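You operate a simulated robot arm through the tools that you are given. There is no shell and no other tool. Be economical: measure what you need, move in short steps, check, and stop when the job is done.

You are at the controls of a simulated robot arm. One attempt, no reset.

JOB
Press the small red die into the grey holder.
Fine: the slide plate ends pulled out.

It is judged by the outcome, as a careful person would: the job done as asked, and still so three seconds after it is handed in. It fails if anything else is knocked over, pushed out of place, dropped, spilled or broken.

ROBOT AND FRAMES
A 7-joint arm with a two-finger parallel gripper, fixed in place. Base frame: the origin is at the foot of the arm, x ahead of it, y to its left, z up; the work surface is at about z = 0. Units: mm, rad, N and s.
With the tool pointing down near the work surface it reaches from about 240 to 620 mm from the base axis. Its first joint turns from -1.152 to 1.152 rad. Payload 2.6 kg.
Tool frame: the origin (TCP) lies between the finger pads and is the grasp point; the fingertips stand 30 mm ahead of it; z points along the fingers, y is the line along which they close. Largest opening 94 mm; finger width 28, thickness 10; the body of the gripper, 50 by 96 mm, starts 55 mm behind the TCP.
Orientation is told as [roll, pitch, yaw] about the base's x, y, z axes, in that order, counted from this pose: with the fingers straight down and closing along the base's y, the tool's x points along the base's -x, its y along +y and its z along -z.

CONTROLS
- The arm moves only by the tool apply_moves. Its argument "steps" is a list of rows, each a list of 7 numbers: the shift along the tool's x, y, z in mm, then the turn, a rotation vector about the tool's x, y, z in rad, then the gripper command, from -1 (fully open) to 1 (shut), values between in proportion. In form: [[tx, ty, tz, rx, ry, rz, fingers], ...]. A call has 1 to 10 rows; each row is the pose to reach, as a shift and turn from the pose commanded when the call began, along the tool's axes at that moment. Rows are played at 5 a second. More than 50 mm and 0.15 rad between two rows, or a gripper value outside its range, and nothing of the call is played. A pose out of reach is approached as far as the arm can. The call stops where the force on the tool passes 90 N (or 10 N more than at its start, if that is more) or the arm is blocked; 0.2 s more then pass. The fingers move at their own pace (about 72 mm/s each) and stop on an object; they squeeze with about 39 N. The grip force told is the motor's: it shows also when the fingers shut on nothing. Time passes only in rows, and 0.2 s behind the last, so rows that repeat a pose let the fingers close. The reply holds the time, the measured pose of the TCP, the force on the tool along the base axes, the opening and the grip force, in the units named above and with some noise.
- Cameras (640 x 400 px; columns grow to the right, rows downward): "scene" is fixed at [30.9, 426.8, 569.9]; the picture's right is [-0.82, -0.57, 0.00], its down [-0.30, 0.43, -0.85] and it looks along [0.48, -0.70, -0.52] (base axes); focal length 251 px, centre (320, 200). "wrist" rides on the gripper at [-37, 0, -58] in the tool frame; the picture's right is [0.00, -1.00, 0.00], its down [0.97, 0.00, -0.24] and it looks along [0.24, 0.00, 0.97] (tool axes); focal length 218 px, centre (320, 200).
- grab_frame(camera): a new picture of that camera. The clock stands still meanwhile.
- point_at(camera, pixels): for up to 12 pixels [column, row] of the newest picture of that camera ("zoom" is the newest enlarged one), the place [x, y, z] in the base frame of the surface seen there, good to about 2 mm. The clock stands still meanwhile.
- inspect(camera, box): a new picture of the part [left, top, right, bottom] of that camera's present view, enlarged. The clock stands still meanwhile.
- job_done(): hands the job in; it is judged then, once.

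Keep the steps short. Do not move on a guess: measure, check each grasp and each placing, and mend mistakes. In all there are 80 turns and 46 pictures (those below and enlarged ones count). Leave the gripper open and the arm clear of the work at the hand-in unless told otherwise, and finish with a single line.

The tools are called after "Request:" as name(argument=value, ...) on one line, values as JSON. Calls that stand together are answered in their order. apply_moves: Moves the arm, as the interface text tells. Its arguments: {"type":"object","properties":{"steps":{"type":"array","items":{"type":"array","items":{"type":"number"}}}},"required":["steps"]} The other tools are called the same way: grab_frame (camera) takes a picture; point_at (camera, pixels) gives the place of the surface under pixels of a picture; inspect (camera, box) takes an enlarged picture of a part of a camera's view; job_done () hands the job in.

At the start:

```text
t: 0.0
tool_pos: [350.5, 83.4, 420.3]
orientation: [-0.001, 0.0, -0.001]
force: [-0.5, -0.3, 0.4]
opening: 93.9
grasp_force: 0.0
```

scene: 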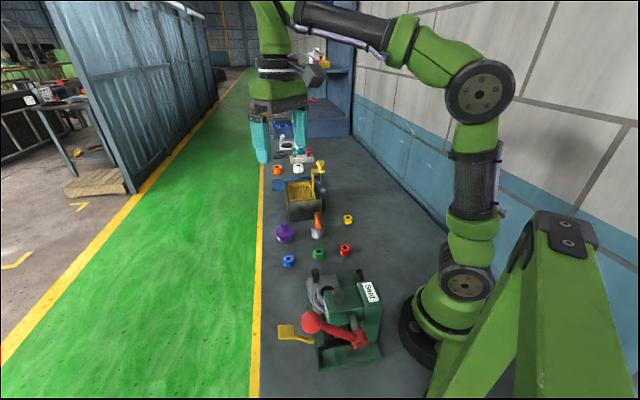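
wrist: 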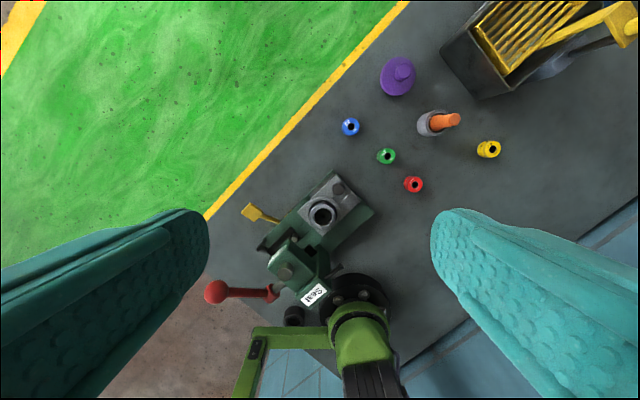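

I see a press with a red lever, a yellow tab (slide plate), a grey holder, and small coloured dice with holes. I'll enlarge both views of the press and dice.

Request:
inspect(camera="scene", box=[260, 200, 400, 380])

Request:
inspect(camera="wrist", box=[200, 100, 520, 320])

```text
2.22 times, centred on (330, 290) of scene
```

zoom: 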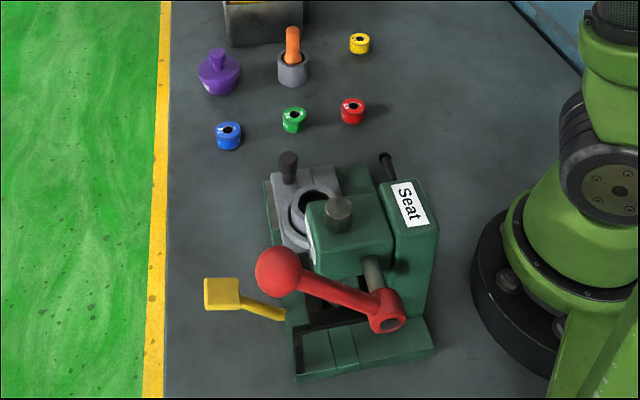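

```text
1.82 times, centred on (360, 210) of wrist
```

zoom: 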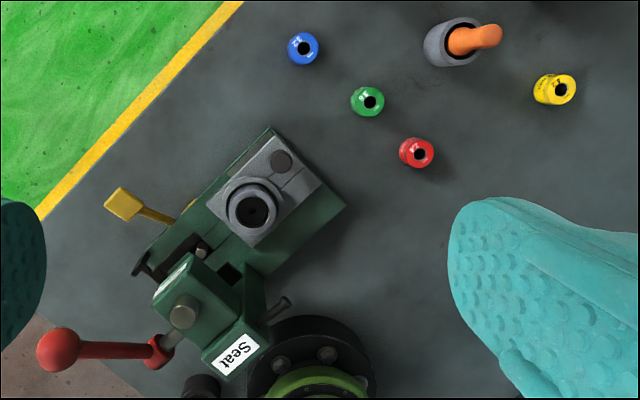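

Measuring key points on the enlarged wrist picture: red die (417,153), its neighbours, holder ring (250,207), knob (281,160), yellow tab (122,204), ram head (183,310), lever ball (57,350), lever hub (158,350), plate corners.

Request:
point_at(camera="zoom", pixels=[[417, 145], [420, 154], [405, 153], [368, 92], [250, 185], [253, 210], [281, 160], [122, 204], [183, 310], [57, 350], [158, 350], [290, 215]])

Request:
point_at(camera="scene", pixels=[[345, 246], [345, 252], [319, 277], [310, 322], [358, 340], [285, 332], [345, 294], [322, 289], [316, 272], [337, 290], [318, 361], [379, 352]])

```text
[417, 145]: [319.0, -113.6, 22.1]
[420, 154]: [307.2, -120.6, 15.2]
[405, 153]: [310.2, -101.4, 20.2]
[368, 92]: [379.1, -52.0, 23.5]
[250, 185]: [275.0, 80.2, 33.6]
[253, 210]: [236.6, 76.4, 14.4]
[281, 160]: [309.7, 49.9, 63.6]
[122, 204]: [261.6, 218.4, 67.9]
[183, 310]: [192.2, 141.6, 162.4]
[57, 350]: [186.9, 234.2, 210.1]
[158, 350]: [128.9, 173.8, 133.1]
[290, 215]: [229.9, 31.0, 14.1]
```

```text
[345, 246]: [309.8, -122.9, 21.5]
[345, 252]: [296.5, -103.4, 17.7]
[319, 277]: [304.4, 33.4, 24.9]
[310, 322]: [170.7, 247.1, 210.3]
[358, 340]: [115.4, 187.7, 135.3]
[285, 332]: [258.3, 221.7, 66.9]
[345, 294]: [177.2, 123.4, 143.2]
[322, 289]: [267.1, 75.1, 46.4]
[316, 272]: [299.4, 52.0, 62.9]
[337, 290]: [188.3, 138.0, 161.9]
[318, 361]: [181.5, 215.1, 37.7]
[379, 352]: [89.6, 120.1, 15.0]
```

The red die is near (307,-112), top about z=22. I'll go above it at z≈170 for a closer look, gripper partly open.

Request:
apply_moves(steps=[[6, -28, 36, 0, 0, 0, -0.3], [12, -56, 72, 0, 0, 0, -0.3], [18, -84, 108, 0, 0, 0, -0.3], [24, -112, 144, 0, 0, 0, -0.3], [30, -140, 180, 0, 0, 0, -0.3], [36, -168, 216, 0, 0, 0, -0.3], [42, -195, 250, 0, 0, 0, -0.3], [42, -195, 250, 0, 0, 0, -0.3]])

Request:
grab_frame(camera="wrist")

Request:
inspect(camera="scene", box=[270, 220, 400, 380])

```text
t: 1.8
tool_pos: [307.8, -112.0, 169.5]
orientation: [0.0, 0.0, 0.001]
force: [-1.4, -0.3, 0.2]
opening: 60.8
grasp_force: 0.1
```

```text
41 pictures are left
```

wrist: 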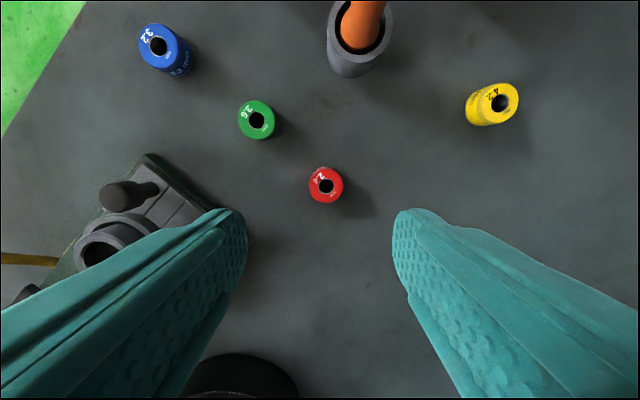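

```text
2.50 times, centred on (335, 300) of scene
```

zoom: 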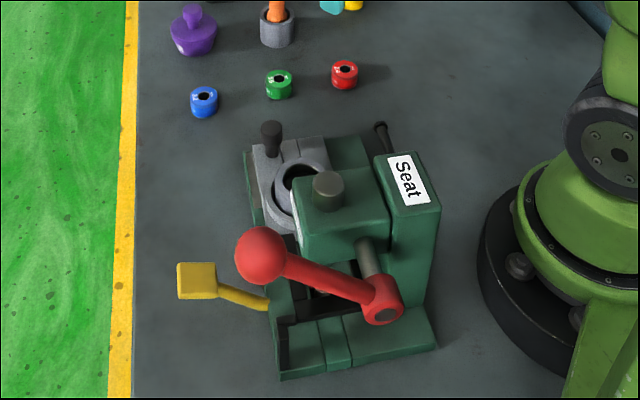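

The red die's top face is centred at (326,186), with edges at columns 309 and 343. Measuring it and the holder ring.

Request:
point_at(camera="wrist", pixels=[[312, 186], [340, 186], [326, 199], [326, 171], [326, 187], [365, 200], [128, 188], [90, 228], [116, 216], [100, 252], [20, 260], [150, 160]])

```text
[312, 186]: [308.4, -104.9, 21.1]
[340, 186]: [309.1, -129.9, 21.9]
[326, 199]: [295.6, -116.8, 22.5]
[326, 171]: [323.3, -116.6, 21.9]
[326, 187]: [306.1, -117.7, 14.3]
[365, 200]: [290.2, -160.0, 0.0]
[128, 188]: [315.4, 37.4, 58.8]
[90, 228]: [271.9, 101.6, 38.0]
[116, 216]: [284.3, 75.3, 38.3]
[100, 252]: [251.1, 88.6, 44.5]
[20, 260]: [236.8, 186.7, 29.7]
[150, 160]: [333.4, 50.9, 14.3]
```

The die is centred at about (308.5,-117.4), Ø~28, top z≈22. Before gripping I'll look at the holder from above: raise to z=260 and move to (285,70).

Request:
apply_moves(steps=[[0, 0, -45, 0, 0, 0, -1], [0, 20, -88, 0, 0, 0, -1], [5, 65, -90, 0, 0, 0, -1], [10, 110, -90, 0, 0, 0, -1], [15, 150, -90, 0, 0, 0, -1], [22, 182, -90, 0, 0, 0, -1], [22, 182, -90, 0, 0, 0, -1]])

Request:
grab_frame(camera="wrist")

```text
t: 3.4
tool_pos: [288.6, 71.9, 259.8]
orientation: [0.001, 0.0, 0.002]
force: [-0.3, 0.1, -0.3]
opening: 94.0
grasp_force: 0.1
```

```text
39 pictures are left
```

wrist: 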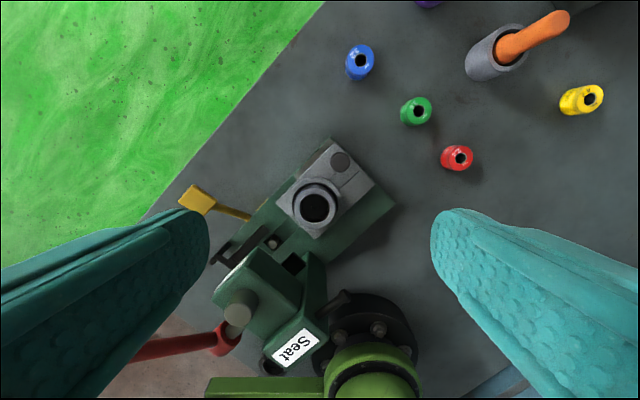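

Request:
inspect(camera="wrist", box=[200, 130, 420, 290])

```text
2.50 times, centred on (310, 210) of wrist
```

zoom: 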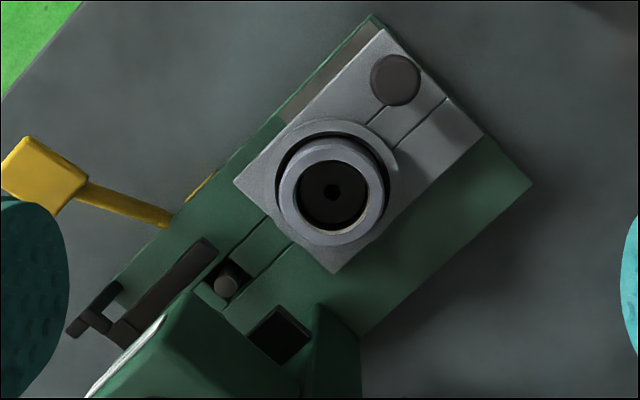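

Measuring the holder ring, bore, knob, plate corners, and the post/bar details.

Request:
point_at(camera="zoom", pixels=[[285, 195], [382, 195], [333, 146], [333, 238], [332, 192], [355, 215], [397, 80], [235, 182], [484, 133], [333, 270], [383, 30], [225, 285]])

Request:
point_at(camera="wrist", pixels=[[235, 307], [255, 262], [291, 265], [295, 345], [338, 303], [198, 197], [240, 213], [232, 240], [396, 203], [250, 290], [316, 296], [225, 338]])

```text
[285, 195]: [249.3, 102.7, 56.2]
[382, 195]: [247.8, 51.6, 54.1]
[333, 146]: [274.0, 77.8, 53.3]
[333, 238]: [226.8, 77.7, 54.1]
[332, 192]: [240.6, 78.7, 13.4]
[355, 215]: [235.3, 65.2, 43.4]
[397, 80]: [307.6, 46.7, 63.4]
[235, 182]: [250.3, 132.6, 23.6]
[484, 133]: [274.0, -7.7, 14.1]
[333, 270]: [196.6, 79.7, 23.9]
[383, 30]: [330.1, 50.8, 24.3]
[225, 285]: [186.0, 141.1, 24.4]
```

```text
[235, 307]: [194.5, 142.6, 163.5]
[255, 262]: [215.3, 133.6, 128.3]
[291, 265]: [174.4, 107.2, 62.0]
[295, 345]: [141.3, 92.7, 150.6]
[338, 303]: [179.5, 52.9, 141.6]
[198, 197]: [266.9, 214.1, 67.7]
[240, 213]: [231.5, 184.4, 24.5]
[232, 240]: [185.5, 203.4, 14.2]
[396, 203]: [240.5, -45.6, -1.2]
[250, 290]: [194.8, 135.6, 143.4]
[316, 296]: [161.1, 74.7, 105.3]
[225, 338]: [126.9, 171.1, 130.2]
```

Findings: the holder ring is centred at about (250.5,77.2) with its top at z≈54. The slide's outward direction is (0.70,-0.716), and the ram is about 86 mm inward. I'll turn the gripper so it closes across the slide (yaw -0.797) while going above the red die.

Request:
apply_moves(steps=[[-3, -27, 5, 0, 0, 0.114, -0.3], [-6, -54, 10, 0, 0, 0.228, -0.3], [-9, -81, 20, 0, 0, 0.342, -0.3], [-12, -108, 40, 0, 0, 0.456, -0.3], [-15, -135, 60, 0, 0, 0.57, -0.3], [-18, -162, 85, 0, 0, 0.684, -0.3], [-20, -189.3, 110, 0, 0, 0.797, -0.3], [-20, -189.3, 145, 0, 0, 0.797, -0.3], [-20, -189.3, 145, 0, 0, 0.797, -0.3]])

Request:
grab_frame(camera="wrist")

```text
t: 5.4
tool_pos: [306.7, -120.0, 115.7]
orientation: [0.001, 0.0, -0.798]
force: [-0.2, 0.7, -0.1]
opening: 60.9
grasp_force: 0.1
```

```text
37 pictures are left
```

wrist: 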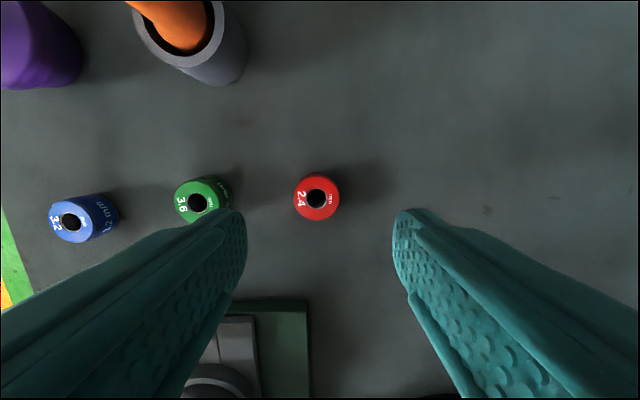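

The die's top face is at about (317,198). Measuring its rim.

Request:
point_at(camera="wrist", pixels=[[297, 198], [337, 198], [317, 178], [317, 217], [303, 184], [331, 212], [200, 186], [222, 186]])

```text
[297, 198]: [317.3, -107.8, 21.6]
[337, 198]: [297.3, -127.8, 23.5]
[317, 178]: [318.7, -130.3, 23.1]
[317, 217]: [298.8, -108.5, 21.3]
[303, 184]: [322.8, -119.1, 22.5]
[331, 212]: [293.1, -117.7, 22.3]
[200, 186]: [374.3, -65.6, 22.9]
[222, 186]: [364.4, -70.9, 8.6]
```

Die centre is about (308,-118.5). Centring with +1.5 mm along tool y and descending to TCP z≈41 (tips at 11 mm).

Request:
apply_moves(steps=[[0, 1.5, 25, 0, 0, 0, -0.3], [0, 1.5, 50, 0, 0, 0, -0.3], [0, 1.5, 65, 0, 0, 0, -0.3], [0, 1.5, 74.5, 0, 0, 0, -0.3], [0, 1.5, 74.5, 0, 0, 0, -0.3], [0, 1.5, 74.5, 0, 0, 0, 1], [0, 1.5, 74.5, 0, 0, 0, 1], [0, 1.5, 74.5, 0, 0, 0, 1]])

Request:
grab_frame(camera="wrist")

```text
t: 7.2
tool_pos: [308.4, -116.6, 41.0]
orientation: [-0.001, 0.0, -0.798]
force: [0.5, 0.1, 0.6]
opening: 32.6
grasp_force: 38.6
```

```text
36 pictures are left
```

wrist: 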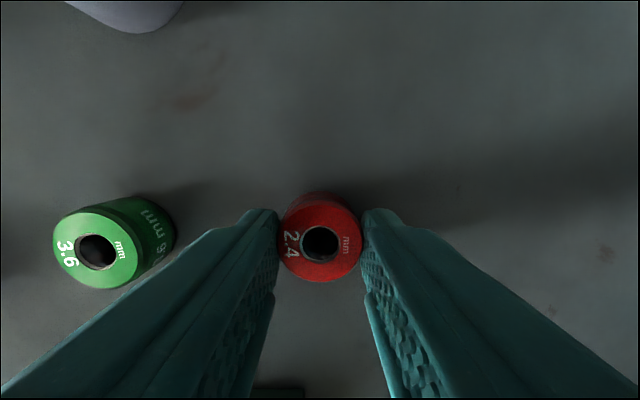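

Gripped (32.6 mm, 38.6 N). Checking where the die's centre lies relative to the TCP.

Request:
point_at(camera="wrist", pixels=[[321, 207], [321, 279], [284, 243], [358, 243], [265, 225], [375, 225], [275, 212], [366, 212]])

Request:
apply_moves(steps=[[0, 0, -25, 0, 0, 0, 1], [0, 0, -70, 0, 0, 0, 1], [0, 0, -115, 0, 0, 0, 1], [0, 0, -160, 0, 0, 0, 1], [0, 0, -160, 0, 0, 0, 1]])

Request:
grab_frame(camera="wrist")

```text
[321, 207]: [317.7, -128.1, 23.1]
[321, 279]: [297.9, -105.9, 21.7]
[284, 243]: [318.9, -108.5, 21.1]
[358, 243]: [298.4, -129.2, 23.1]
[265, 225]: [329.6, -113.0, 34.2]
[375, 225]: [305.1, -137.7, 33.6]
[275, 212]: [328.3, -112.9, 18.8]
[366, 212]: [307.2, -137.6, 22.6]
```

```text
t: 8.4
tool_pos: [308.3, -114.2, 202.5]
orientation: [0.0, 0.0, -0.796]
force: [0.1, 0.3, 0.0]
opening: 0.2
grasp_force: 32.7
```

```text
35 pictures are left
```

wrist: 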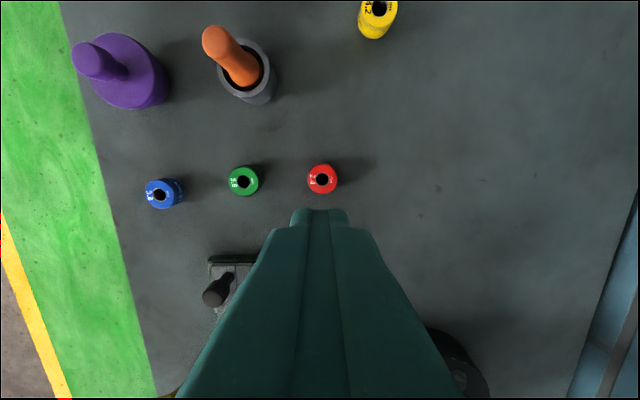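

The die slipped out during the lift (opening 0.2); it stands upright at (322,179). I'll look closer and measure before gripping deeper.

Request:
inspect(camera="wrist", box=[270, 140, 370, 210])

Request:
inspect(camera="scene", box=[275, 200, 375, 270])

Request:
point_at(camera="wrist", pixels=[[310, 180], [334, 180], [322, 168], [322, 191], [313, 172], [331, 189]])

```text
5.71 times, centred on (320, 175) of wrist
```

zoom: 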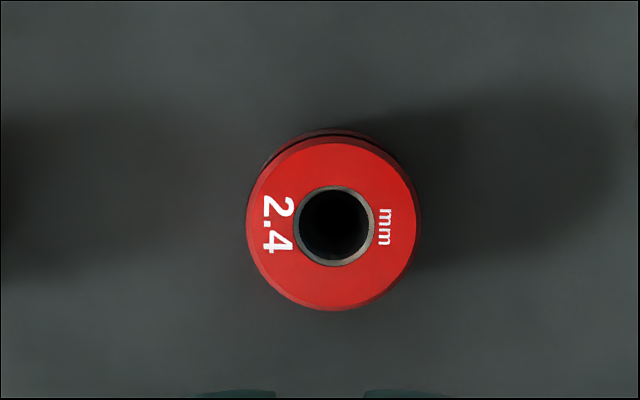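

```text
5.71 times, centred on (325, 235) of scene
```

zoom: 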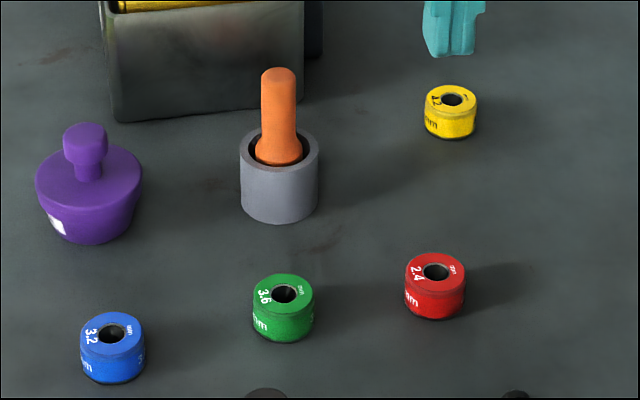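

```text
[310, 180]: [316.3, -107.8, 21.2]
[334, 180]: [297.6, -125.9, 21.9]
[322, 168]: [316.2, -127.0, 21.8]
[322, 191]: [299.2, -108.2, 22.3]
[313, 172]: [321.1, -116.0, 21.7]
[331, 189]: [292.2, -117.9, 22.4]
```

The die stands upright at (307,-117.3). I'll open, descend deeper (TCP z≈33.5), close with a longer wait, and lift gently just 12 mm.

Request:
apply_moves(steps=[[0.9, -2, 30, 0, 0, 0, -0.3], [0.9, -2, 70, 0, 0, 0, -0.3], [0.9, -2, 110, 0, 0, 0, -0.3], [0.9, -2, 145, 0, 0, 0, -0.3], [0.9, -2, 160, 0, 0, 0, -0.3], [0.9, -2, 167.3, 0, 0, 0, -0.3], [0.9, -2, 167.3, 0, 0, 0, 1], [0.9, -2, 167.3, 0, 0, 0, 1], [0.9, -2, 167.3, 0, 0, 0, 1], [0.9, -2, 167.3, 0, 0, 0, 1]])

Request:
apply_moves(steps=[[0, 0, -2, 0, 0, 0, 1], [0, 0, -5, 0, 0, 0, 1], [0, 0, -8, 0, 0, 0, 1], [0, 0, -12, 0, 0, 0, 1], [0, 0, -12, 0, 0, 0, 1]])

Request:
grab_frame(camera="wrist")

```text
t: 10.6
tool_pos: [305.1, -118.1, 34.2]
orientation: [0.0, 0.0, -0.798]
force: [-0.6, 0.1, -0.7]
opening: 32.5
grasp_force: 39.1
```

```text
t: 11.8
tool_pos: [306.9, -118.4, 45.7]
orientation: [0.001, -0.001, -0.795]
force: [-0.7, -0.6, -2.2]
opening: 32.7
grasp_force: 39.3
```

```text
32 pictures are left
```

wrist: 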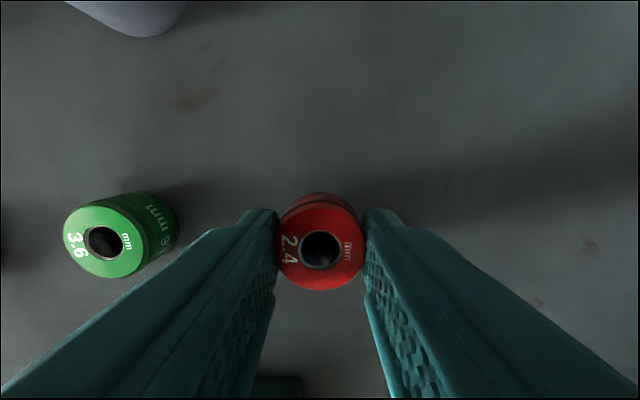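

The die is held and lifting (force -2.2 N on z). Raising further gently, then traversing toward the holder at z≈150.

Request:
apply_moves(steps=[[0, 0, -10, 0, 0, 0, 1], [0, 0, -25, 0, 0, 0, 1], [0, 0, -45, 0, 0, 0, 1], [0, 0, -65, 0, 0, 0, 1], [0, 0, -85, 0, 0, 0, 1], [0, 0, -100, 0, 0, 0, 1], [0, 0, -105, 0, 0, 0, 1]])

Request:
apply_moves(steps=[[10, 5.5, 0, 0, 0, 0, 1], [30, 16, 0, 0, 0, 0, 1], [53, 28, 0, 0, 0, 0, 1], [76, 40, 0, 0, 0, 0, 1], [99, 52.5, 0, 0, 0, 0, 1], [122, 65, 0, 0, 0, 0, 1], [145, 77, 0, 0, 0, 0, 1], [163, 87, 0, 0, 0, 0, 1], [174, 93, 0, 0, 0, 0, 1], [178.7, 95.1, 0, 0, 0, 0, 1]])

Request:
grab_frame(camera="wrist")

Request:
inspect(camera="scene", box=[260, 200, 400, 380])

```text
t: 13.4
tool_pos: [305.6, -118.8, 152.6]
orientation: [0.0, 0.002, -0.797]
force: [0.3, -0.5, -1.6]
opening: 32.6
grasp_force: 39.0
```

```text
t: 15.6
tool_pos: [249.8, 75.2, 151.1]
orientation: [0.0, -0.002, -0.796]
force: [0.3, 0.0, -0.9]
opening: 33.1
grasp_force: 39.3
```

```text
31 pictures are left
```

wrist: 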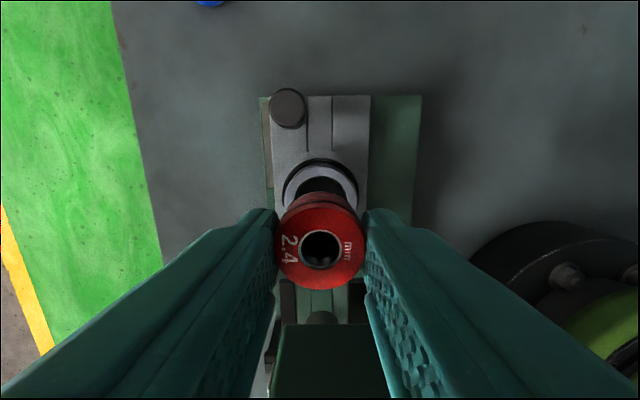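

```text
2.22 times, centred on (330, 290) of scene
```

zoom: 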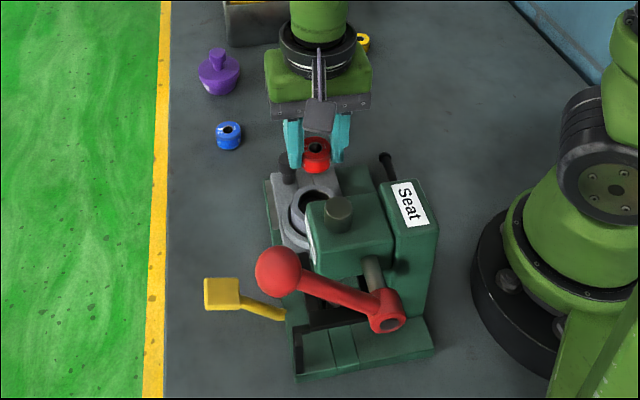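

Over the holder with the die held. Measuring the die's rim and the visible ring edges in this view.

Request:
point_at(camera="wrist", pixels=[[283, 246], [361, 246], [322, 210], [322, 284], [287, 187], [355, 187], [321, 168], [300, 187], [345, 187], [321, 178], [289, 108], [320, 335]])

```text
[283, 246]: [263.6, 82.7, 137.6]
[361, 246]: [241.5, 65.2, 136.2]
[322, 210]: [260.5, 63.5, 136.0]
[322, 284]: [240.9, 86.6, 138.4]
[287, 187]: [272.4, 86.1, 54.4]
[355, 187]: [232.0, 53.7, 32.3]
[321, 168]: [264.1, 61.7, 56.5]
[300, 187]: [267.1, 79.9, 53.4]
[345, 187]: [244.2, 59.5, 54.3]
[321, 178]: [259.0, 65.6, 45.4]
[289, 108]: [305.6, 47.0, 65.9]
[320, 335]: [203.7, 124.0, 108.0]
```

The die's centre reads ≈(251.5,74.5) against the ring at (250.5,77.2), but clearance looks like only about 1 mm, so I need precision. I'll raise 50 mm and shift 45 mm inward so the ring is seen clear of the die in the same view.

Request:
apply_moves(steps=[[0, 0, -20, 0, 0, 0, 1], [0, 0, -45, 0, 0, 0, 1], [5, 0, -60, 0, 0, 0, 1], [20, 0, -60, 0, 0, 0, 1], [38, 0, -60, 0, 0, 0, 1], [45, 0, -60, 0, 0, 0, 1], [45, 0, -60, 0, 0, 0, 1]])

Request:
inspect(camera="wrist", box=[240, 80, 400, 180])

Request:
inspect(camera="wrist", box=[240, 200, 400, 300])

```text
t: 17.2
tool_pos: [218.3, 107.5, 211.7]
orientation: [0.0, -0.001, -0.795]
force: [-0.6, -0.4, -2.0]
opening: 32.5
grasp_force: 38.8
```

```text
4.00 times, centred on (320, 130) of wrist
```

zoom: 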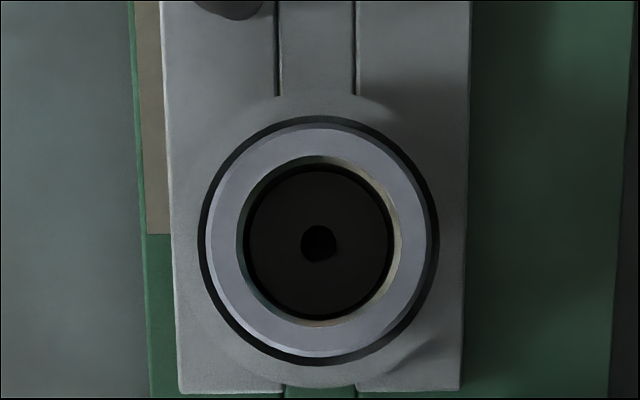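

```text
4.00 times, centred on (320, 250) of wrist
```

zoom: 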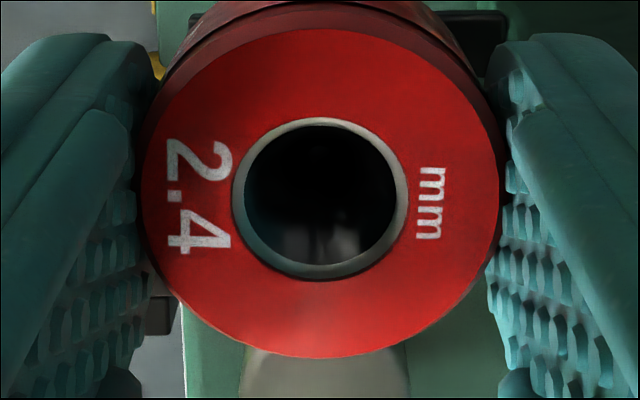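

Clear view: the ring is a sleeve with chamfered bore of about 36–38 mm and the die is 32.6 mm. By the geometry the die must go about 4 mm inward relative to my earlier spot; cross-checking with point_at.

Request:
point_at(camera="zoom", pixels=[[150, 192], [490, 192], [320, 36], [320, 350], [200, 75], [440, 310], [440, 75], [200, 310]])

Request:
grab_frame(camera="wrist")

Request:
point_at(camera="wrist", pixels=[[295, 140], [343, 140], [319, 115], [319, 166], [303, 122], [336, 159], [302, 158], [336, 122], [319, 150]])

```text
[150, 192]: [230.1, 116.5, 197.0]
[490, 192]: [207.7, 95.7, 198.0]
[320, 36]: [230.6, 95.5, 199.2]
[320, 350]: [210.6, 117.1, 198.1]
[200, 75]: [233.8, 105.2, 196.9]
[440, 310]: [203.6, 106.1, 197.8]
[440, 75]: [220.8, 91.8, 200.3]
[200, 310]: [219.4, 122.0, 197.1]
```

```text
27 pictures are left
```

wrist: 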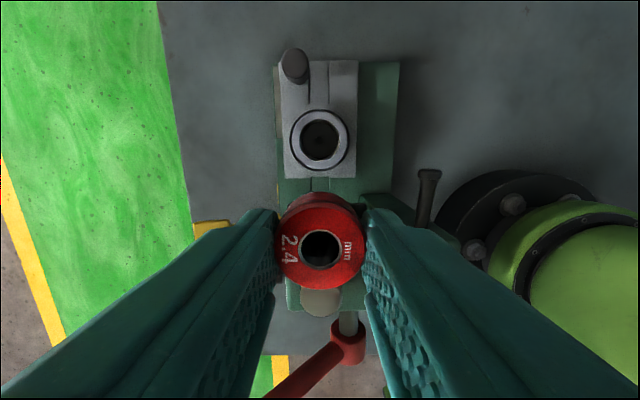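

```text
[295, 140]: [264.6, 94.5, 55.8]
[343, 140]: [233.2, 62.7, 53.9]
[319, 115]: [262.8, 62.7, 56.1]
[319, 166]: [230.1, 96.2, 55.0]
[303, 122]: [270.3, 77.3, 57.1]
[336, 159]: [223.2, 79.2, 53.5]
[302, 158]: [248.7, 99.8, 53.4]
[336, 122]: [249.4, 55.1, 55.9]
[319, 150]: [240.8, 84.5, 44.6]
```

Both methods agree: ring is about 40 mm outward and 0.6 mm to +y of the die's present spot. Going above it, then down to just above the ring (TCP z≈93).

Request:
apply_moves(steps=[[-10, 0, 0, 0, 0, 0, 1], [-30, 0.6, 0, 0, 0, 0, 1], [-40.1, 0.6, 0, 0, 0, 0, 1], [-40.1, 0.6, 20, 0, 0, 0, 1], [-40.1, 0.6, 45, 0, 0, 0, 1], [-40.1, 0.6, 70, 0, 0, 0, 1], [-40.1, 0.6, 95, 0, 0, 0, 1], [-40.1, 0.6, 110, 0, 0, 0, 1], [-40.1, 0.6, 117, 0, 0, 0, 1], [-40.1, 0.6, 117, 0, 0, 0, 1]])

Request:
grab_frame(camera="wrist")

Request:
inspect(camera="scene", box=[270, 220, 390, 300])

```text
t: 19.4
tool_pos: [246.9, 79.8, 94.3]
orientation: [0.001, 0.001, -0.798]
force: [-0.5, 0.1, -1.8]
opening: 32.7
grasp_force: 38.8
```

```text
26 pictures are left
```

wrist: 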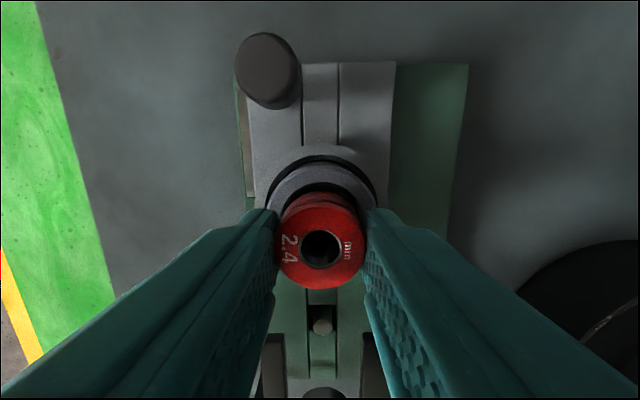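

```text
5.00 times, centred on (330, 260) of scene
```

zoom: 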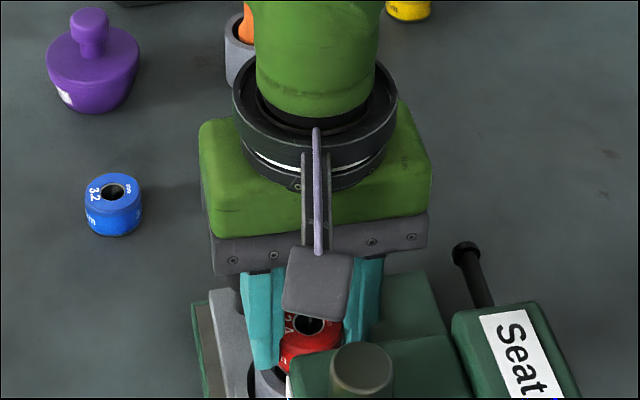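

Aligned above the ring with nothing touched. Descending in small steps to put the die's bottom 2–3 mm into the bore, watching force.

Request:
apply_moves(steps=[[0, 0, 2, 0, 0, 0, 1], [0, 0, 4, 0, 0, 0, 1], [0, 0, 5.5, 0, 0, 0, 1], [0, 0, 6.5, 0, 0, 0, 1], [0, 0, 7.5, 0, 0, 0, 1], [0, 0, 7.5, 0, 0, 0, 1]])

Request:
inspect(camera="wrist", box=[220, 140, 420, 300])

```text
t: 20.8
tool_pos: [246.3, 78.9, 86.6]
orientation: [-0.001, 0.001, -0.797]
force: [-0.5, 0.4, -1.2]
opening: 32.6
grasp_force: 38.9
```

```text
2.50 times, centred on (320, 220) of wrist
```

zoom: 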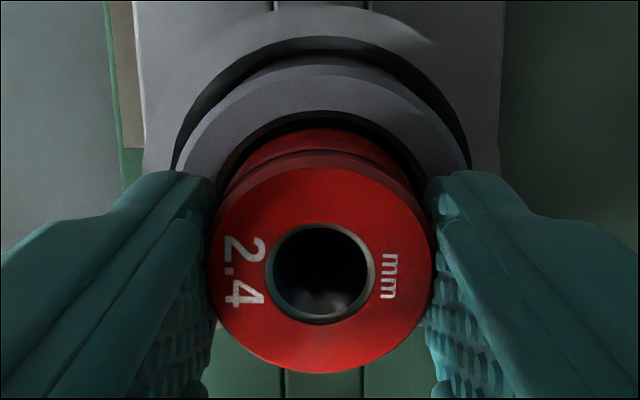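

No contact force yet, and the die's bottom appears to be entering the bore. One mm lower, then open slightly to release.

Request:
apply_moves(steps=[[0, 0, 0.6, 0, 0, 0, 1], [0, 0, 1.2, 0, 0, 0, 1], [0, 0, 1.2, 0, 0, 0, 1]])

Request:
apply_moves(steps=[[0, 0, 0, 0, 0, 0, 0.15], [0, 0, 0, 0, 0, 0, 0.1], [0, 0, 0, 0, 0, 0, 0.1]])

Request:
inspect(camera="wrist", box=[220, 140, 420, 300])

```text
t: 21.6
tool_pos: [245.7, 78.7, 85.4]
orientation: [-0.001, 0.0, -0.797]
force: [-0.4, -0.2, -1.5]
opening: 32.6
grasp_force: 39.2
```

```text
t: 22.4
tool_pos: [247.4, 80.1, 85.4]
orientation: [-0.001, -0.001, -0.798]
force: [0.1, -0.2, 0.1]
opening: 42.1
grasp_force: 0.1
```

```text
2.50 times, centred on (320, 220) of wrist
```

zoom: 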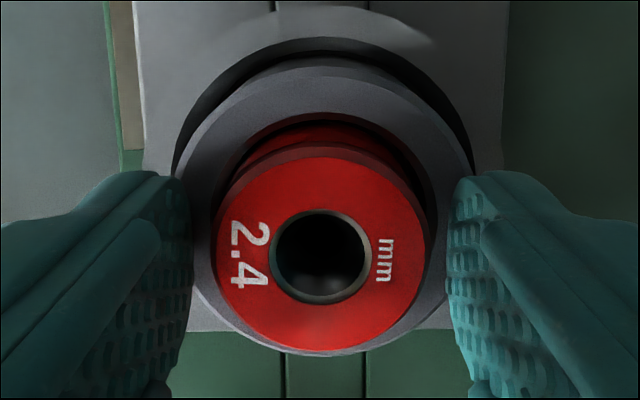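

The die dropped into the bore. Rising straight up to z≈210, then taking the clear viewing spot to check how it sits.

Request:
apply_moves(steps=[[0, 0, -15, 0, 0, 0, 0], [0, 0, -40, 0, 0, 0, 0], [0, 0, -75, 0, 0, 0, -0.3], [0, 0, -110, 0, 0, 0, -0.3], [0, 0, -126, 0, 0, 0, -0.3], [20, 0, -126, 0, 0, 0, -0.3], [40, 0, -126, 0, 0, 0, -0.3], [40, 0, -126, 0, 0, 0, -0.3]])

Request:
inspect(camera="wrist", box=[160, 20, 480, 220])

Request:
inspect(camera="scene", box=[260, 255, 400, 380])

```text
t: 24.2
tool_pos: [219.1, 107.5, 211.5]
orientation: [0.0, 0.0, -0.799]
force: [0.2, -0.7, -0.4]
opening: 61.2
grasp_force: 0.1
```

```text
2.00 times, centred on (320, 120) of wrist
```

zoom: 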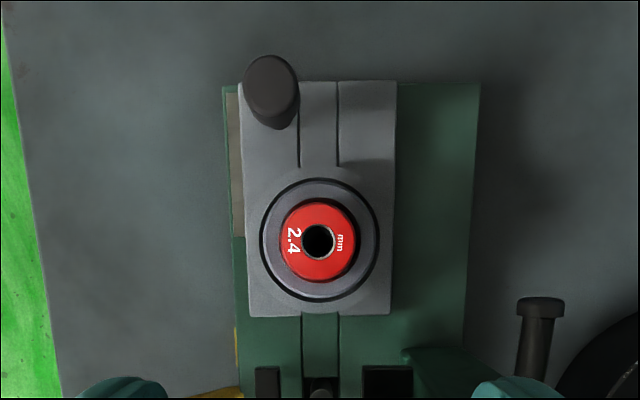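

```text
3.20 times, centred on (330, 318) of scene
```

zoom: 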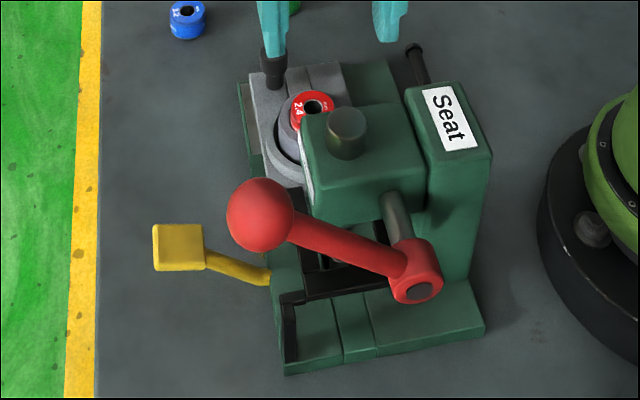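

The die sits level in the sleeve. Now I need precise positions of the knob, plus the die's height; taking a fresh frame.

Request:
grab_frame(camera="wrist")

Request:
point_at(camera="wrist", pixels=[[285, 60], [303, 60], [294, 51], [294, 68], [297, 80], [308, 140], [333, 128], [330, 158], [282, 120], [358, 100], [345, 140], [295, 140]])

```text
20 pictures are left
```

wrist: 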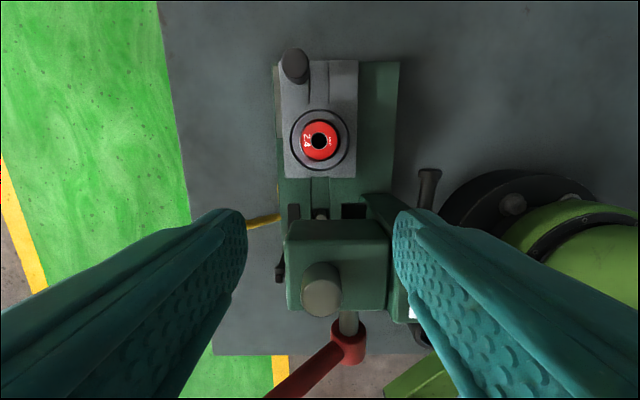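

```text
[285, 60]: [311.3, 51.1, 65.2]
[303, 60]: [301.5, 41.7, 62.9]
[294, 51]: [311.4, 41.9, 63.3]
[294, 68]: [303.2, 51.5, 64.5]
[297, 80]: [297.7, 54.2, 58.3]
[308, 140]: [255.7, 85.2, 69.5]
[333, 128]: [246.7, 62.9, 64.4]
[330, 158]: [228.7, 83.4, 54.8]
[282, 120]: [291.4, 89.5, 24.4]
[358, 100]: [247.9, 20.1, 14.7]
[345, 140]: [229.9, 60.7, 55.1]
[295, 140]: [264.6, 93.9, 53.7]
```

Die stands about 12 mm proud (top ≈67 vs ring 54.5). Knob is at about tool (-106,+20.7) from here, top z≈64. Moving over it and descending to TCP z≈74, then closing on it.

Request:
apply_moves(steps=[[-35, 7, 0, 0, 0, 0, -0.3], [-70, 14, 0, 0, 0, 0, -0.3], [-106, 20.7, 0, 0, 0, 0, -0.3], [-106, 20.7, 40, 0, 0, 0, -0.3], [-106, 20.7, 80, 0, 0, 0, -0.3], [-106, 20.7, 110, 0, 0, 0, -0.3], [-106, 20.7, 125, 0, 0, 0, -0.3], [-106, 20.7, 125, 0, 0, 0, -0.3]])

Request:
grab_frame(camera="wrist")

```text
t: 26.0
tool_pos: [308.9, 44.2, 85.9]
orientation: [0.001, 0.002, -0.798]
force: [0.5, 1.1, 0.3]
opening: 60.9
grasp_force: 0.0
```

```text
19 pictures are left
```

wrist: 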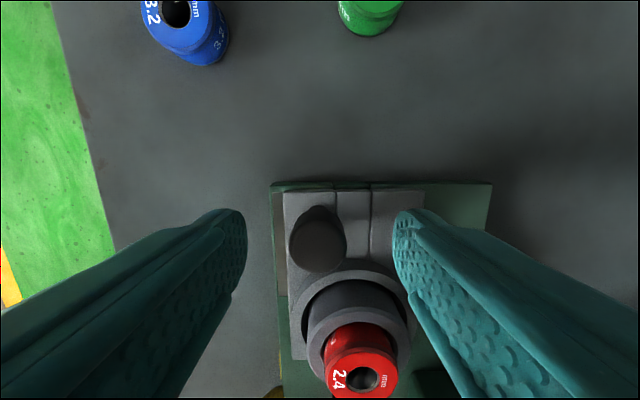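

The knob (317,243) is nicely centred between the fingers. Down 12 mm with +1 mm y, then close.

Request:
apply_moves(steps=[[0, 1, 6, 0, 0, 0, -0.3], [0, 1, 13, 0, 0, 0, -0.3], [0, 1, 13, 0, 0, 0, 1], [0, 1, 13, 0, 0, 0, 1], [0, 1, 13, 0, 0, 0, 1], [0, 1, 13, 0, 0, 0, 1]])

```text
t: 27.4
tool_pos: [306.4, 46.1, 73.8]
orientation: [-0.002, 0.002, -0.797]
force: [-7.2, -6.3, 3.5]
opening: 23.7
grasp_force: 45.0
```

Gripped the knob (23.7 mm). A sideways load shows I'm ~1 mm off in +y; I'll ease that back and push inward 10 mm as a test.

Request:
apply_moves(steps=[[0, -0.8, 0, 0, 0, 0, 1], [2, -0.8, 0, 0, 0, 0, 1], [5, -0.8, 0, 0, 0, 0, 1], [8, -0.8, 0, 0, 0, 0, 1], [10, -0.8, 0, 0, 0, 0, 1]])

Request:
inspect(camera="scene", box=[260, 240, 400, 380])

```text
t: 28.6
tool_pos: [300.3, 53.2, 73.4]
orientation: [-0.004, 0.001, -0.796]
force: [-11.8, -13.2, -2.9]
opening: 23.8
grasp_force: 45.2
```

```text
2.86 times, centred on (330, 310) of scene
```

zoom: 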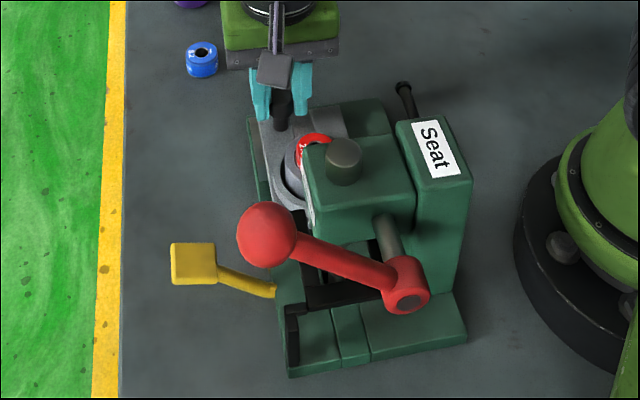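

The plate slides. There's an 18 N sideways load; probing whether it lessens with a -1 mm y trim as I go on 5 mm.

Request:
apply_moves(steps=[[2, -0.5, 0, 0, 0, 0, 1], [5, -1.2, 0, 0, 0, 0, 1], [5, -1.2, 0, 0, 0, 0, 1]])

```text
t: 29.4
tool_pos: [296.2, 57.4, 72.2]
orientation: [0.0, 0.001, -0.796]
force: [-5.4, -4.7, -13.3]
opening: 23.9
grasp_force: 44.9
```

The sideways load dropped to 7 N; keep trimming -y slightly and lower 0.7 mm to relieve the z load, continuing inward.

Request:
apply_moves(steps=[[4, -0.5, 0.5, 0, 0, 0, 1], [8, -0.7, 0.8, 0, 0, 0, 1], [12, -0.9, 0.8, 0, 0, 0, 1], [16, -1.0, 0.8, 0, 0, 0, 1], [20, -1.2, 0.8, 0, 0, 0, 1], [20, -1.2, 0.8, 0, 0, 0, 1]])

```text
t: 30.8
tool_pos: [281.0, 71.4, 71.8]
orientation: [0.002, -0.004, -0.796]
force: [0.9, 1.4, -5.1]
opening: 23.7
grasp_force: 45.4
```

Loads nearly zero. Continue inward 25 mm.

Request:
apply_moves(steps=[[5, 0, 0.3, 0, 0, 0, 1], [10, -0.1, 0.3, 0, 0, 0, 1], [15, -0.2, 0.3, 0, 0, 0, 1], [20, -0.3, 0.3, 0, 0, 0, 1], [25, -0.4, 0.3, 0, 0, 0, 1], [25, -0.4, 0.3, 0, 0, 0, 1]])

Request:
inspect(camera="scene", box=[260, 240, 400, 380])

```text
t: 32.2
tool_pos: [264.1, 87.5, 72.1]
orientation: [0.003, -0.002, -0.797]
force: [8.6, 8.6, 7.5]
opening: 23.5
grasp_force: 45.0
```

```text
2.86 times, centred on (330, 310) of scene
```

zoom: 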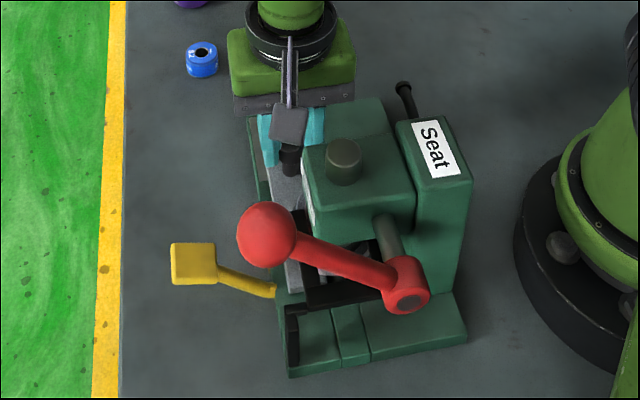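

Moving well; 60 of ~86 mm done. Trim +0.8 y and continue until the stop, in small rows.

Request:
apply_moves(steps=[[4, 0.7, -0.2, 0, 0, 0, 1], [8, 0.9, -0.2, 0, 0, 0, 1], [12, 0.9, -0.2, 0, 0, 0, 1], [16, 0.9, -0.2, 0, 0, 0, 1], [20, 0.9, -0.2, 0, 0, 0, 1], [20, 0.9, -0.2, 0, 0, 0, 1]])

```text
t: 33.6
tool_pos: [250.3, 103.9, 73.7]
orientation: [0.0, -0.001, -0.797]
force: [3.8, 2.5, 16.0]
opening: 23.5
grasp_force: 45.1
```

80 mm done. Continue in 1.5 mm steps to find the stop.

Request:
apply_moves(steps=[[1.5, 0, -0.7, 0, 0, 0, 1], [3, 0, -0.7, 0, 0, 0, 1], [4.5, 0, -0.7, 0, 0, 0, 1], [6, 0, -0.7, 0, 0, 0, 1], [6, 0, -0.7, 0, 0, 0, 1]])

Request:
inspect(camera="scene", box=[280, 260, 380, 360])

```text
t: 34.8
tool_pos: [245.4, 107.6, 72.0]
orientation: [-0.002, 0.003, -0.797]
force: [5.7, 7.3, -10.5]
opening: 23.8
grasp_force: 45.3
```

```text
4.00 times, centred on (330, 310) of scene
```

zoom: 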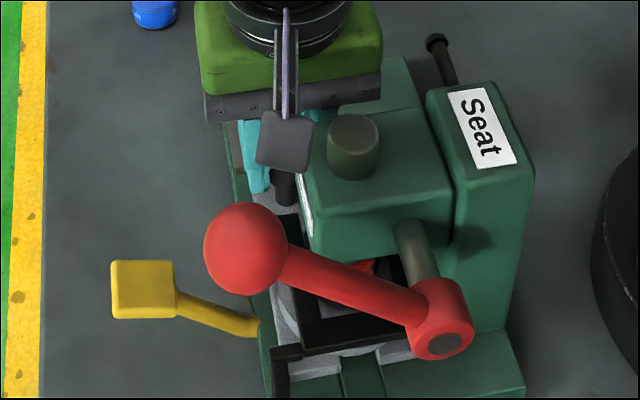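

No stop yet (no axial force at 86 mm). Continue in small steps.

Request:
apply_moves(steps=[[1.5, 0.5, 0.3, 0, 0, 0, 1], [3, 0.5, 0.3, 0, 0, 0, 1], [4.5, 0.5, 0.3, 0, 0, 0, 1], [4.5, 0.5, 0.3, 0, 0, 0, 1]])

```text
t: 35.8
tool_pos: [242.3, 109.8, 72.5]
orientation: [-0.003, 0.0, -0.8]
force: [9.2, -6.1, -15.0]
opening: 23.6
grasp_force: 44.9
```

Axial resistance of ~11 N appears — perhaps the stop. Pushing 2 mm more to confirm.

Request:
apply_moves(steps=[[1, 0, 0.5, 0, 0, 0, 1], [2, 0, 0.5, 0, 0, 0, 1], [2, 0, 0.5, 0, 0, 0, 1]])

```text
t: 36.6
tool_pos: [242.3, 110.5, 72.7]
orientation: [0.0, -0.004, -0.8]
force: [18.9, -31.2, -8.3]
opening: 23.8
grasp_force: 45.2
```

Stop confirmed (35 N axial). Relax 2 mm, open, and rise straight up.

Request:
apply_moves(steps=[[-2, 0, 0, 0, 0, 0, 1], [-2, 0, 0, 0, 0, 0, 0.2], [-2, 0, 0, 0, 0, 0, 0.2], [-2, 0, -20, 0, 0, 0, 0.2], [-2, 0, -50, 0, 0, 0, 0.2], [-2, 0, -90, 0, 0, 0, 0.2], [-2, 0, -135, 0, 0, 0, 0.2], [-2, 0, -170, 0, 0, 0, -0.3], [-2, 0, -170, 0, 0, 0, -0.3]])

Request:
grab_frame(camera="wrist")

Request:
inspect(camera="scene", box=[270, 240, 390, 380])

```text
t: 38.6
tool_pos: [243.3, 111.2, 242.7]
orientation: [0.001, 0.0, -0.798]
force: [-0.2, 0.1, -0.2]
opening: 60.9
grasp_force: 0.1
```

```text
15 pictures are left
```

wrist: 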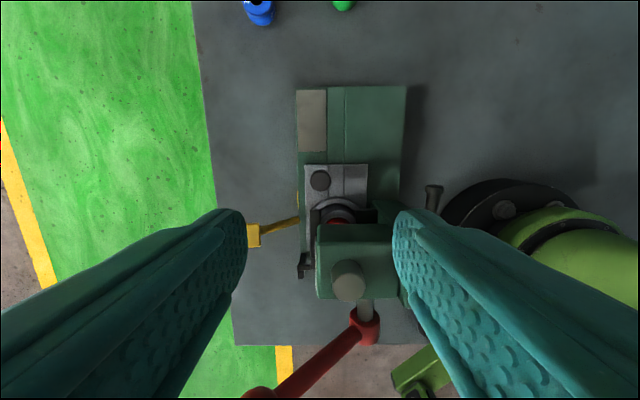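

```text
2.86 times, centred on (330, 310) of scene
```

zoom: 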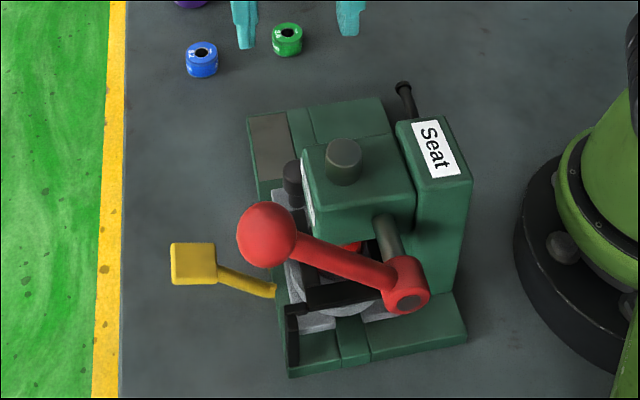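

The holder is under the press head, lined up with the ram. Next is the red lever: ball centre by two measurements ≈(177,240.5,198), r≈16, swinging in the plane across the slide about a hub at z≈121. I'll rise and turn the gripper 90° so it closes along the lever's axle.

Request:
apply_moves(steps=[[0, 0, -25, 0, 0, -0.15, -0.3], [0, 0, -55, 0, 0, -0.3, -0.3], [15, 5, -65, 0, 0, -0.45, -0.3], [35, 10, -65, 0, 0, -0.6, -0.3], [55, 17, -65, 0, 0, -0.75, -0.3], [75, 24, -65, 0, 0, -0.9, -0.3], [95, 30, -65, 0, 0, -1.05, -0.3], [112, 35, -65, 0, 0, -1.2, -0.3], [128, 40, -65, 0, 0, -1.35, -0.3], [138.8, 43, -65, 0, 0, -1.5, -0.3]])

Request:
apply_moves(steps=[[0, 0, 0, 0, 0, -0.071, -0.3], [0, 0, 0, 0, 0, -0.071, -0.3]])

Request:
grab_frame(camera="wrist")

```text
t: 40.8
tool_pos: [176.7, 240.4, 307.2]
orientation: [0.001, -0.001, 0.707]
force: [-0.1, 0.1, -0.3]
opening: 60.8
grasp_force: 0.0
```

```text
t: 41.4
tool_pos: [176.2, 239.9, 307.3]
orientation: [0.001, -0.001, 0.776]
force: [-0.1, -0.1, -0.5]
opening: 61.1
grasp_force: 0.1
```

```text
13 pictures are left
```

wrist: 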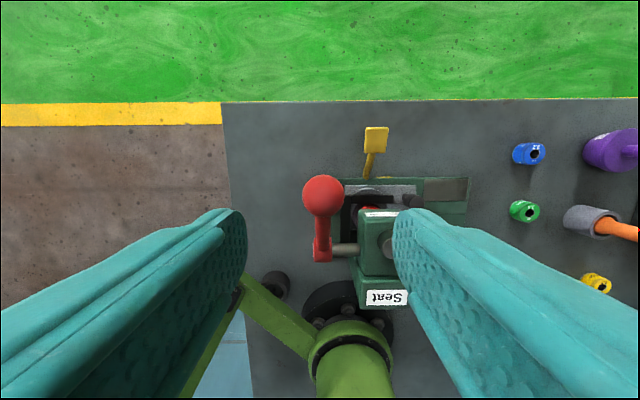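

The ball is centred at (323,195), matching the estimate (offset y≈-2.4). Descending around the ball to TCP z≈198.

Request:
apply_moves(steps=[[0, -2.4, 30, 0, 0, 0, -0.3], [0, -2.4, 60, 0, 0, 0, -0.3], [0, -2.4, 85, 0, 0, 0, -0.3], [0, -2.4, 100, 0, 0, 0, -0.3], [0, -2.4, 108, 0, 0, 0, -0.3], [0, -2.4, 108, 0, 0, 0, -0.3]])

Request:
grab_frame(camera="wrist")

```text
t: 42.8
tool_pos: [177.8, 237.9, 198.2]
orientation: [0.0, 0.001, 0.773]
force: [0.0, 0.0, 1.5]
opening: 61.3
grasp_force: 0.1
```

```text
12 pictures are left
```

wrist: 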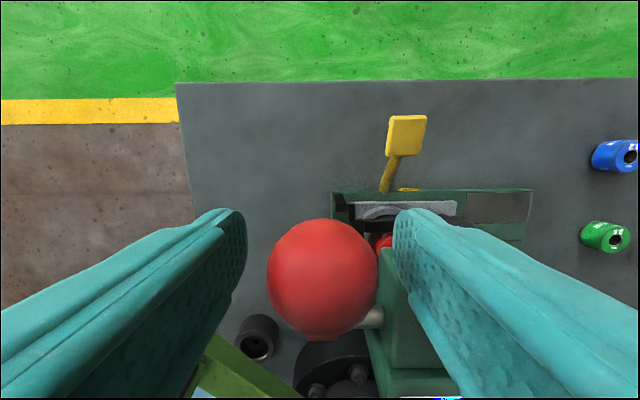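

Ball centred between the fingers (323,275). Closing on it.

Request:
apply_moves(steps=[[0, -0.9, 0, 0, 0, 0, 1], [0, -0.9, 0, 0, 0, 0, 1], [0, -0.9, 0, 0, 0, 0, 1], [0, -0.9, 0, 0, 0, 0, 1]])

Request:
apply_moves(steps=[[-2.2, 0, 2.5, 0, 0, 0, 1], [-4.3, 0, 4.9, 0, 0, 0, 1], [-6.3, 0, 7.3, 0, 0, 0, 1], [-6.3, 0, 7.3, 0, 0, 0, 1]])

```text
t: 43.8
tool_pos: [178.1, 236.9, 198.4]
orientation: [0.0, 0.0, 0.776]
force: [-0.5, 6.5, -8.0]
opening: 33.2
grasp_force: 44.8
```

```text
t: 44.8
tool_pos: [182.2, 241.6, 191.3]
orientation: [-0.001, 0.003, 0.774]
force: [-11.5, -5.0, 5.5]
opening: 33.2
grasp_force: 45.0
```

The lever follows. Continuing down the arc to about 18° above horizontal.

Request:
apply_moves(steps=[[-3.1, 0, 5.1, 0, 0, 0, 1], [-6.6, 0, 10.3, 0, 0, 0, 1], [-10, 0, 16.2, 0, 0, 0, 1], [-13.1, 0, 22.3, 0, 0, 0, 1], [-15.8, 0, 28.5, 0, 0, 0, 1], [-18.1, 0, 34.9, 0, 0, 0, 1], [-18.1, 0, 34.9, 0, 0, 0, 1]])

```text
t: 46.4
tool_pos: [196.3, 254.8, 157.5]
orientation: [0.003, 0.003, 0.772]
force: [-20.4, 5.5, 9.1]
opening: 33.5
grasp_force: 44.6
```

Continue through horizontal with small trims for the side loads.

Request:
apply_moves(steps=[[-1.3, 0.8, 6.5, 0, 0, 0, 1], [-2.8, 0.8, 13.2, 0, 0, 0, 1], [-3.8, 0.8, 19.9, 0, 0, 0, 1], [-4.5, 0.8, 26.6, 0, 0, 0, 1], [-4.8, 0.8, 33.4, 0, 0, 0, 1], [-4.6, 0.8, 40.2, 0, 0, 0, 1], [-4.6, 0.8, 40.2, 0, 0, 0, 1]])

Request:
inspect(camera="scene", box=[270, 240, 390, 380])

```text
t: 48.0
tool_pos: [200.4, 258.7, 117.8]
orientation: [0.001, -0.003, 0.776]
force: [-10.0, 12.8, 11.2]
opening: 33.5
grasp_force: 44.7
```

```text
2.86 times, centred on (330, 310) of scene
```

zoom: 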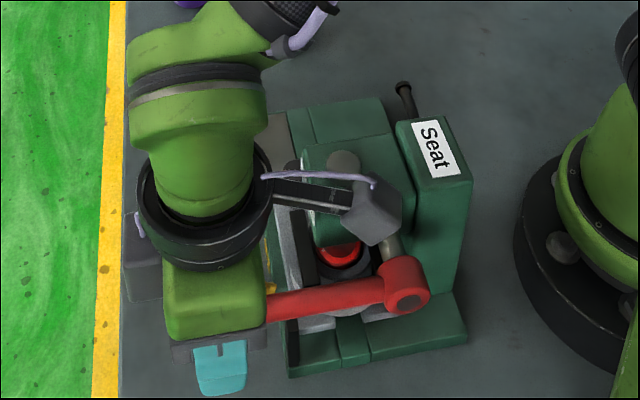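

Still following; the ram is coming down over the red die. Continue further down, watching for rising force.

Request:
apply_moves(steps=[[0.5, 0.6, 6.8, 0, 0, 0, 1], [1.5, 0.6, 13.5, 0, 0, 0, 1], [2.9, 0.6, 20.2, 0, 0, 0, 1], [2.9, 0.6, 20.2, 0, 0, 0, 1]])

```text
t: 49.0
tool_pos: [198.5, 257.7, 97.0]
orientation: [0.001, -0.003, 0.776]
force: [-0.9, 19.6, 8.9]
opening: 33.0
grasp_force: 45.2
```

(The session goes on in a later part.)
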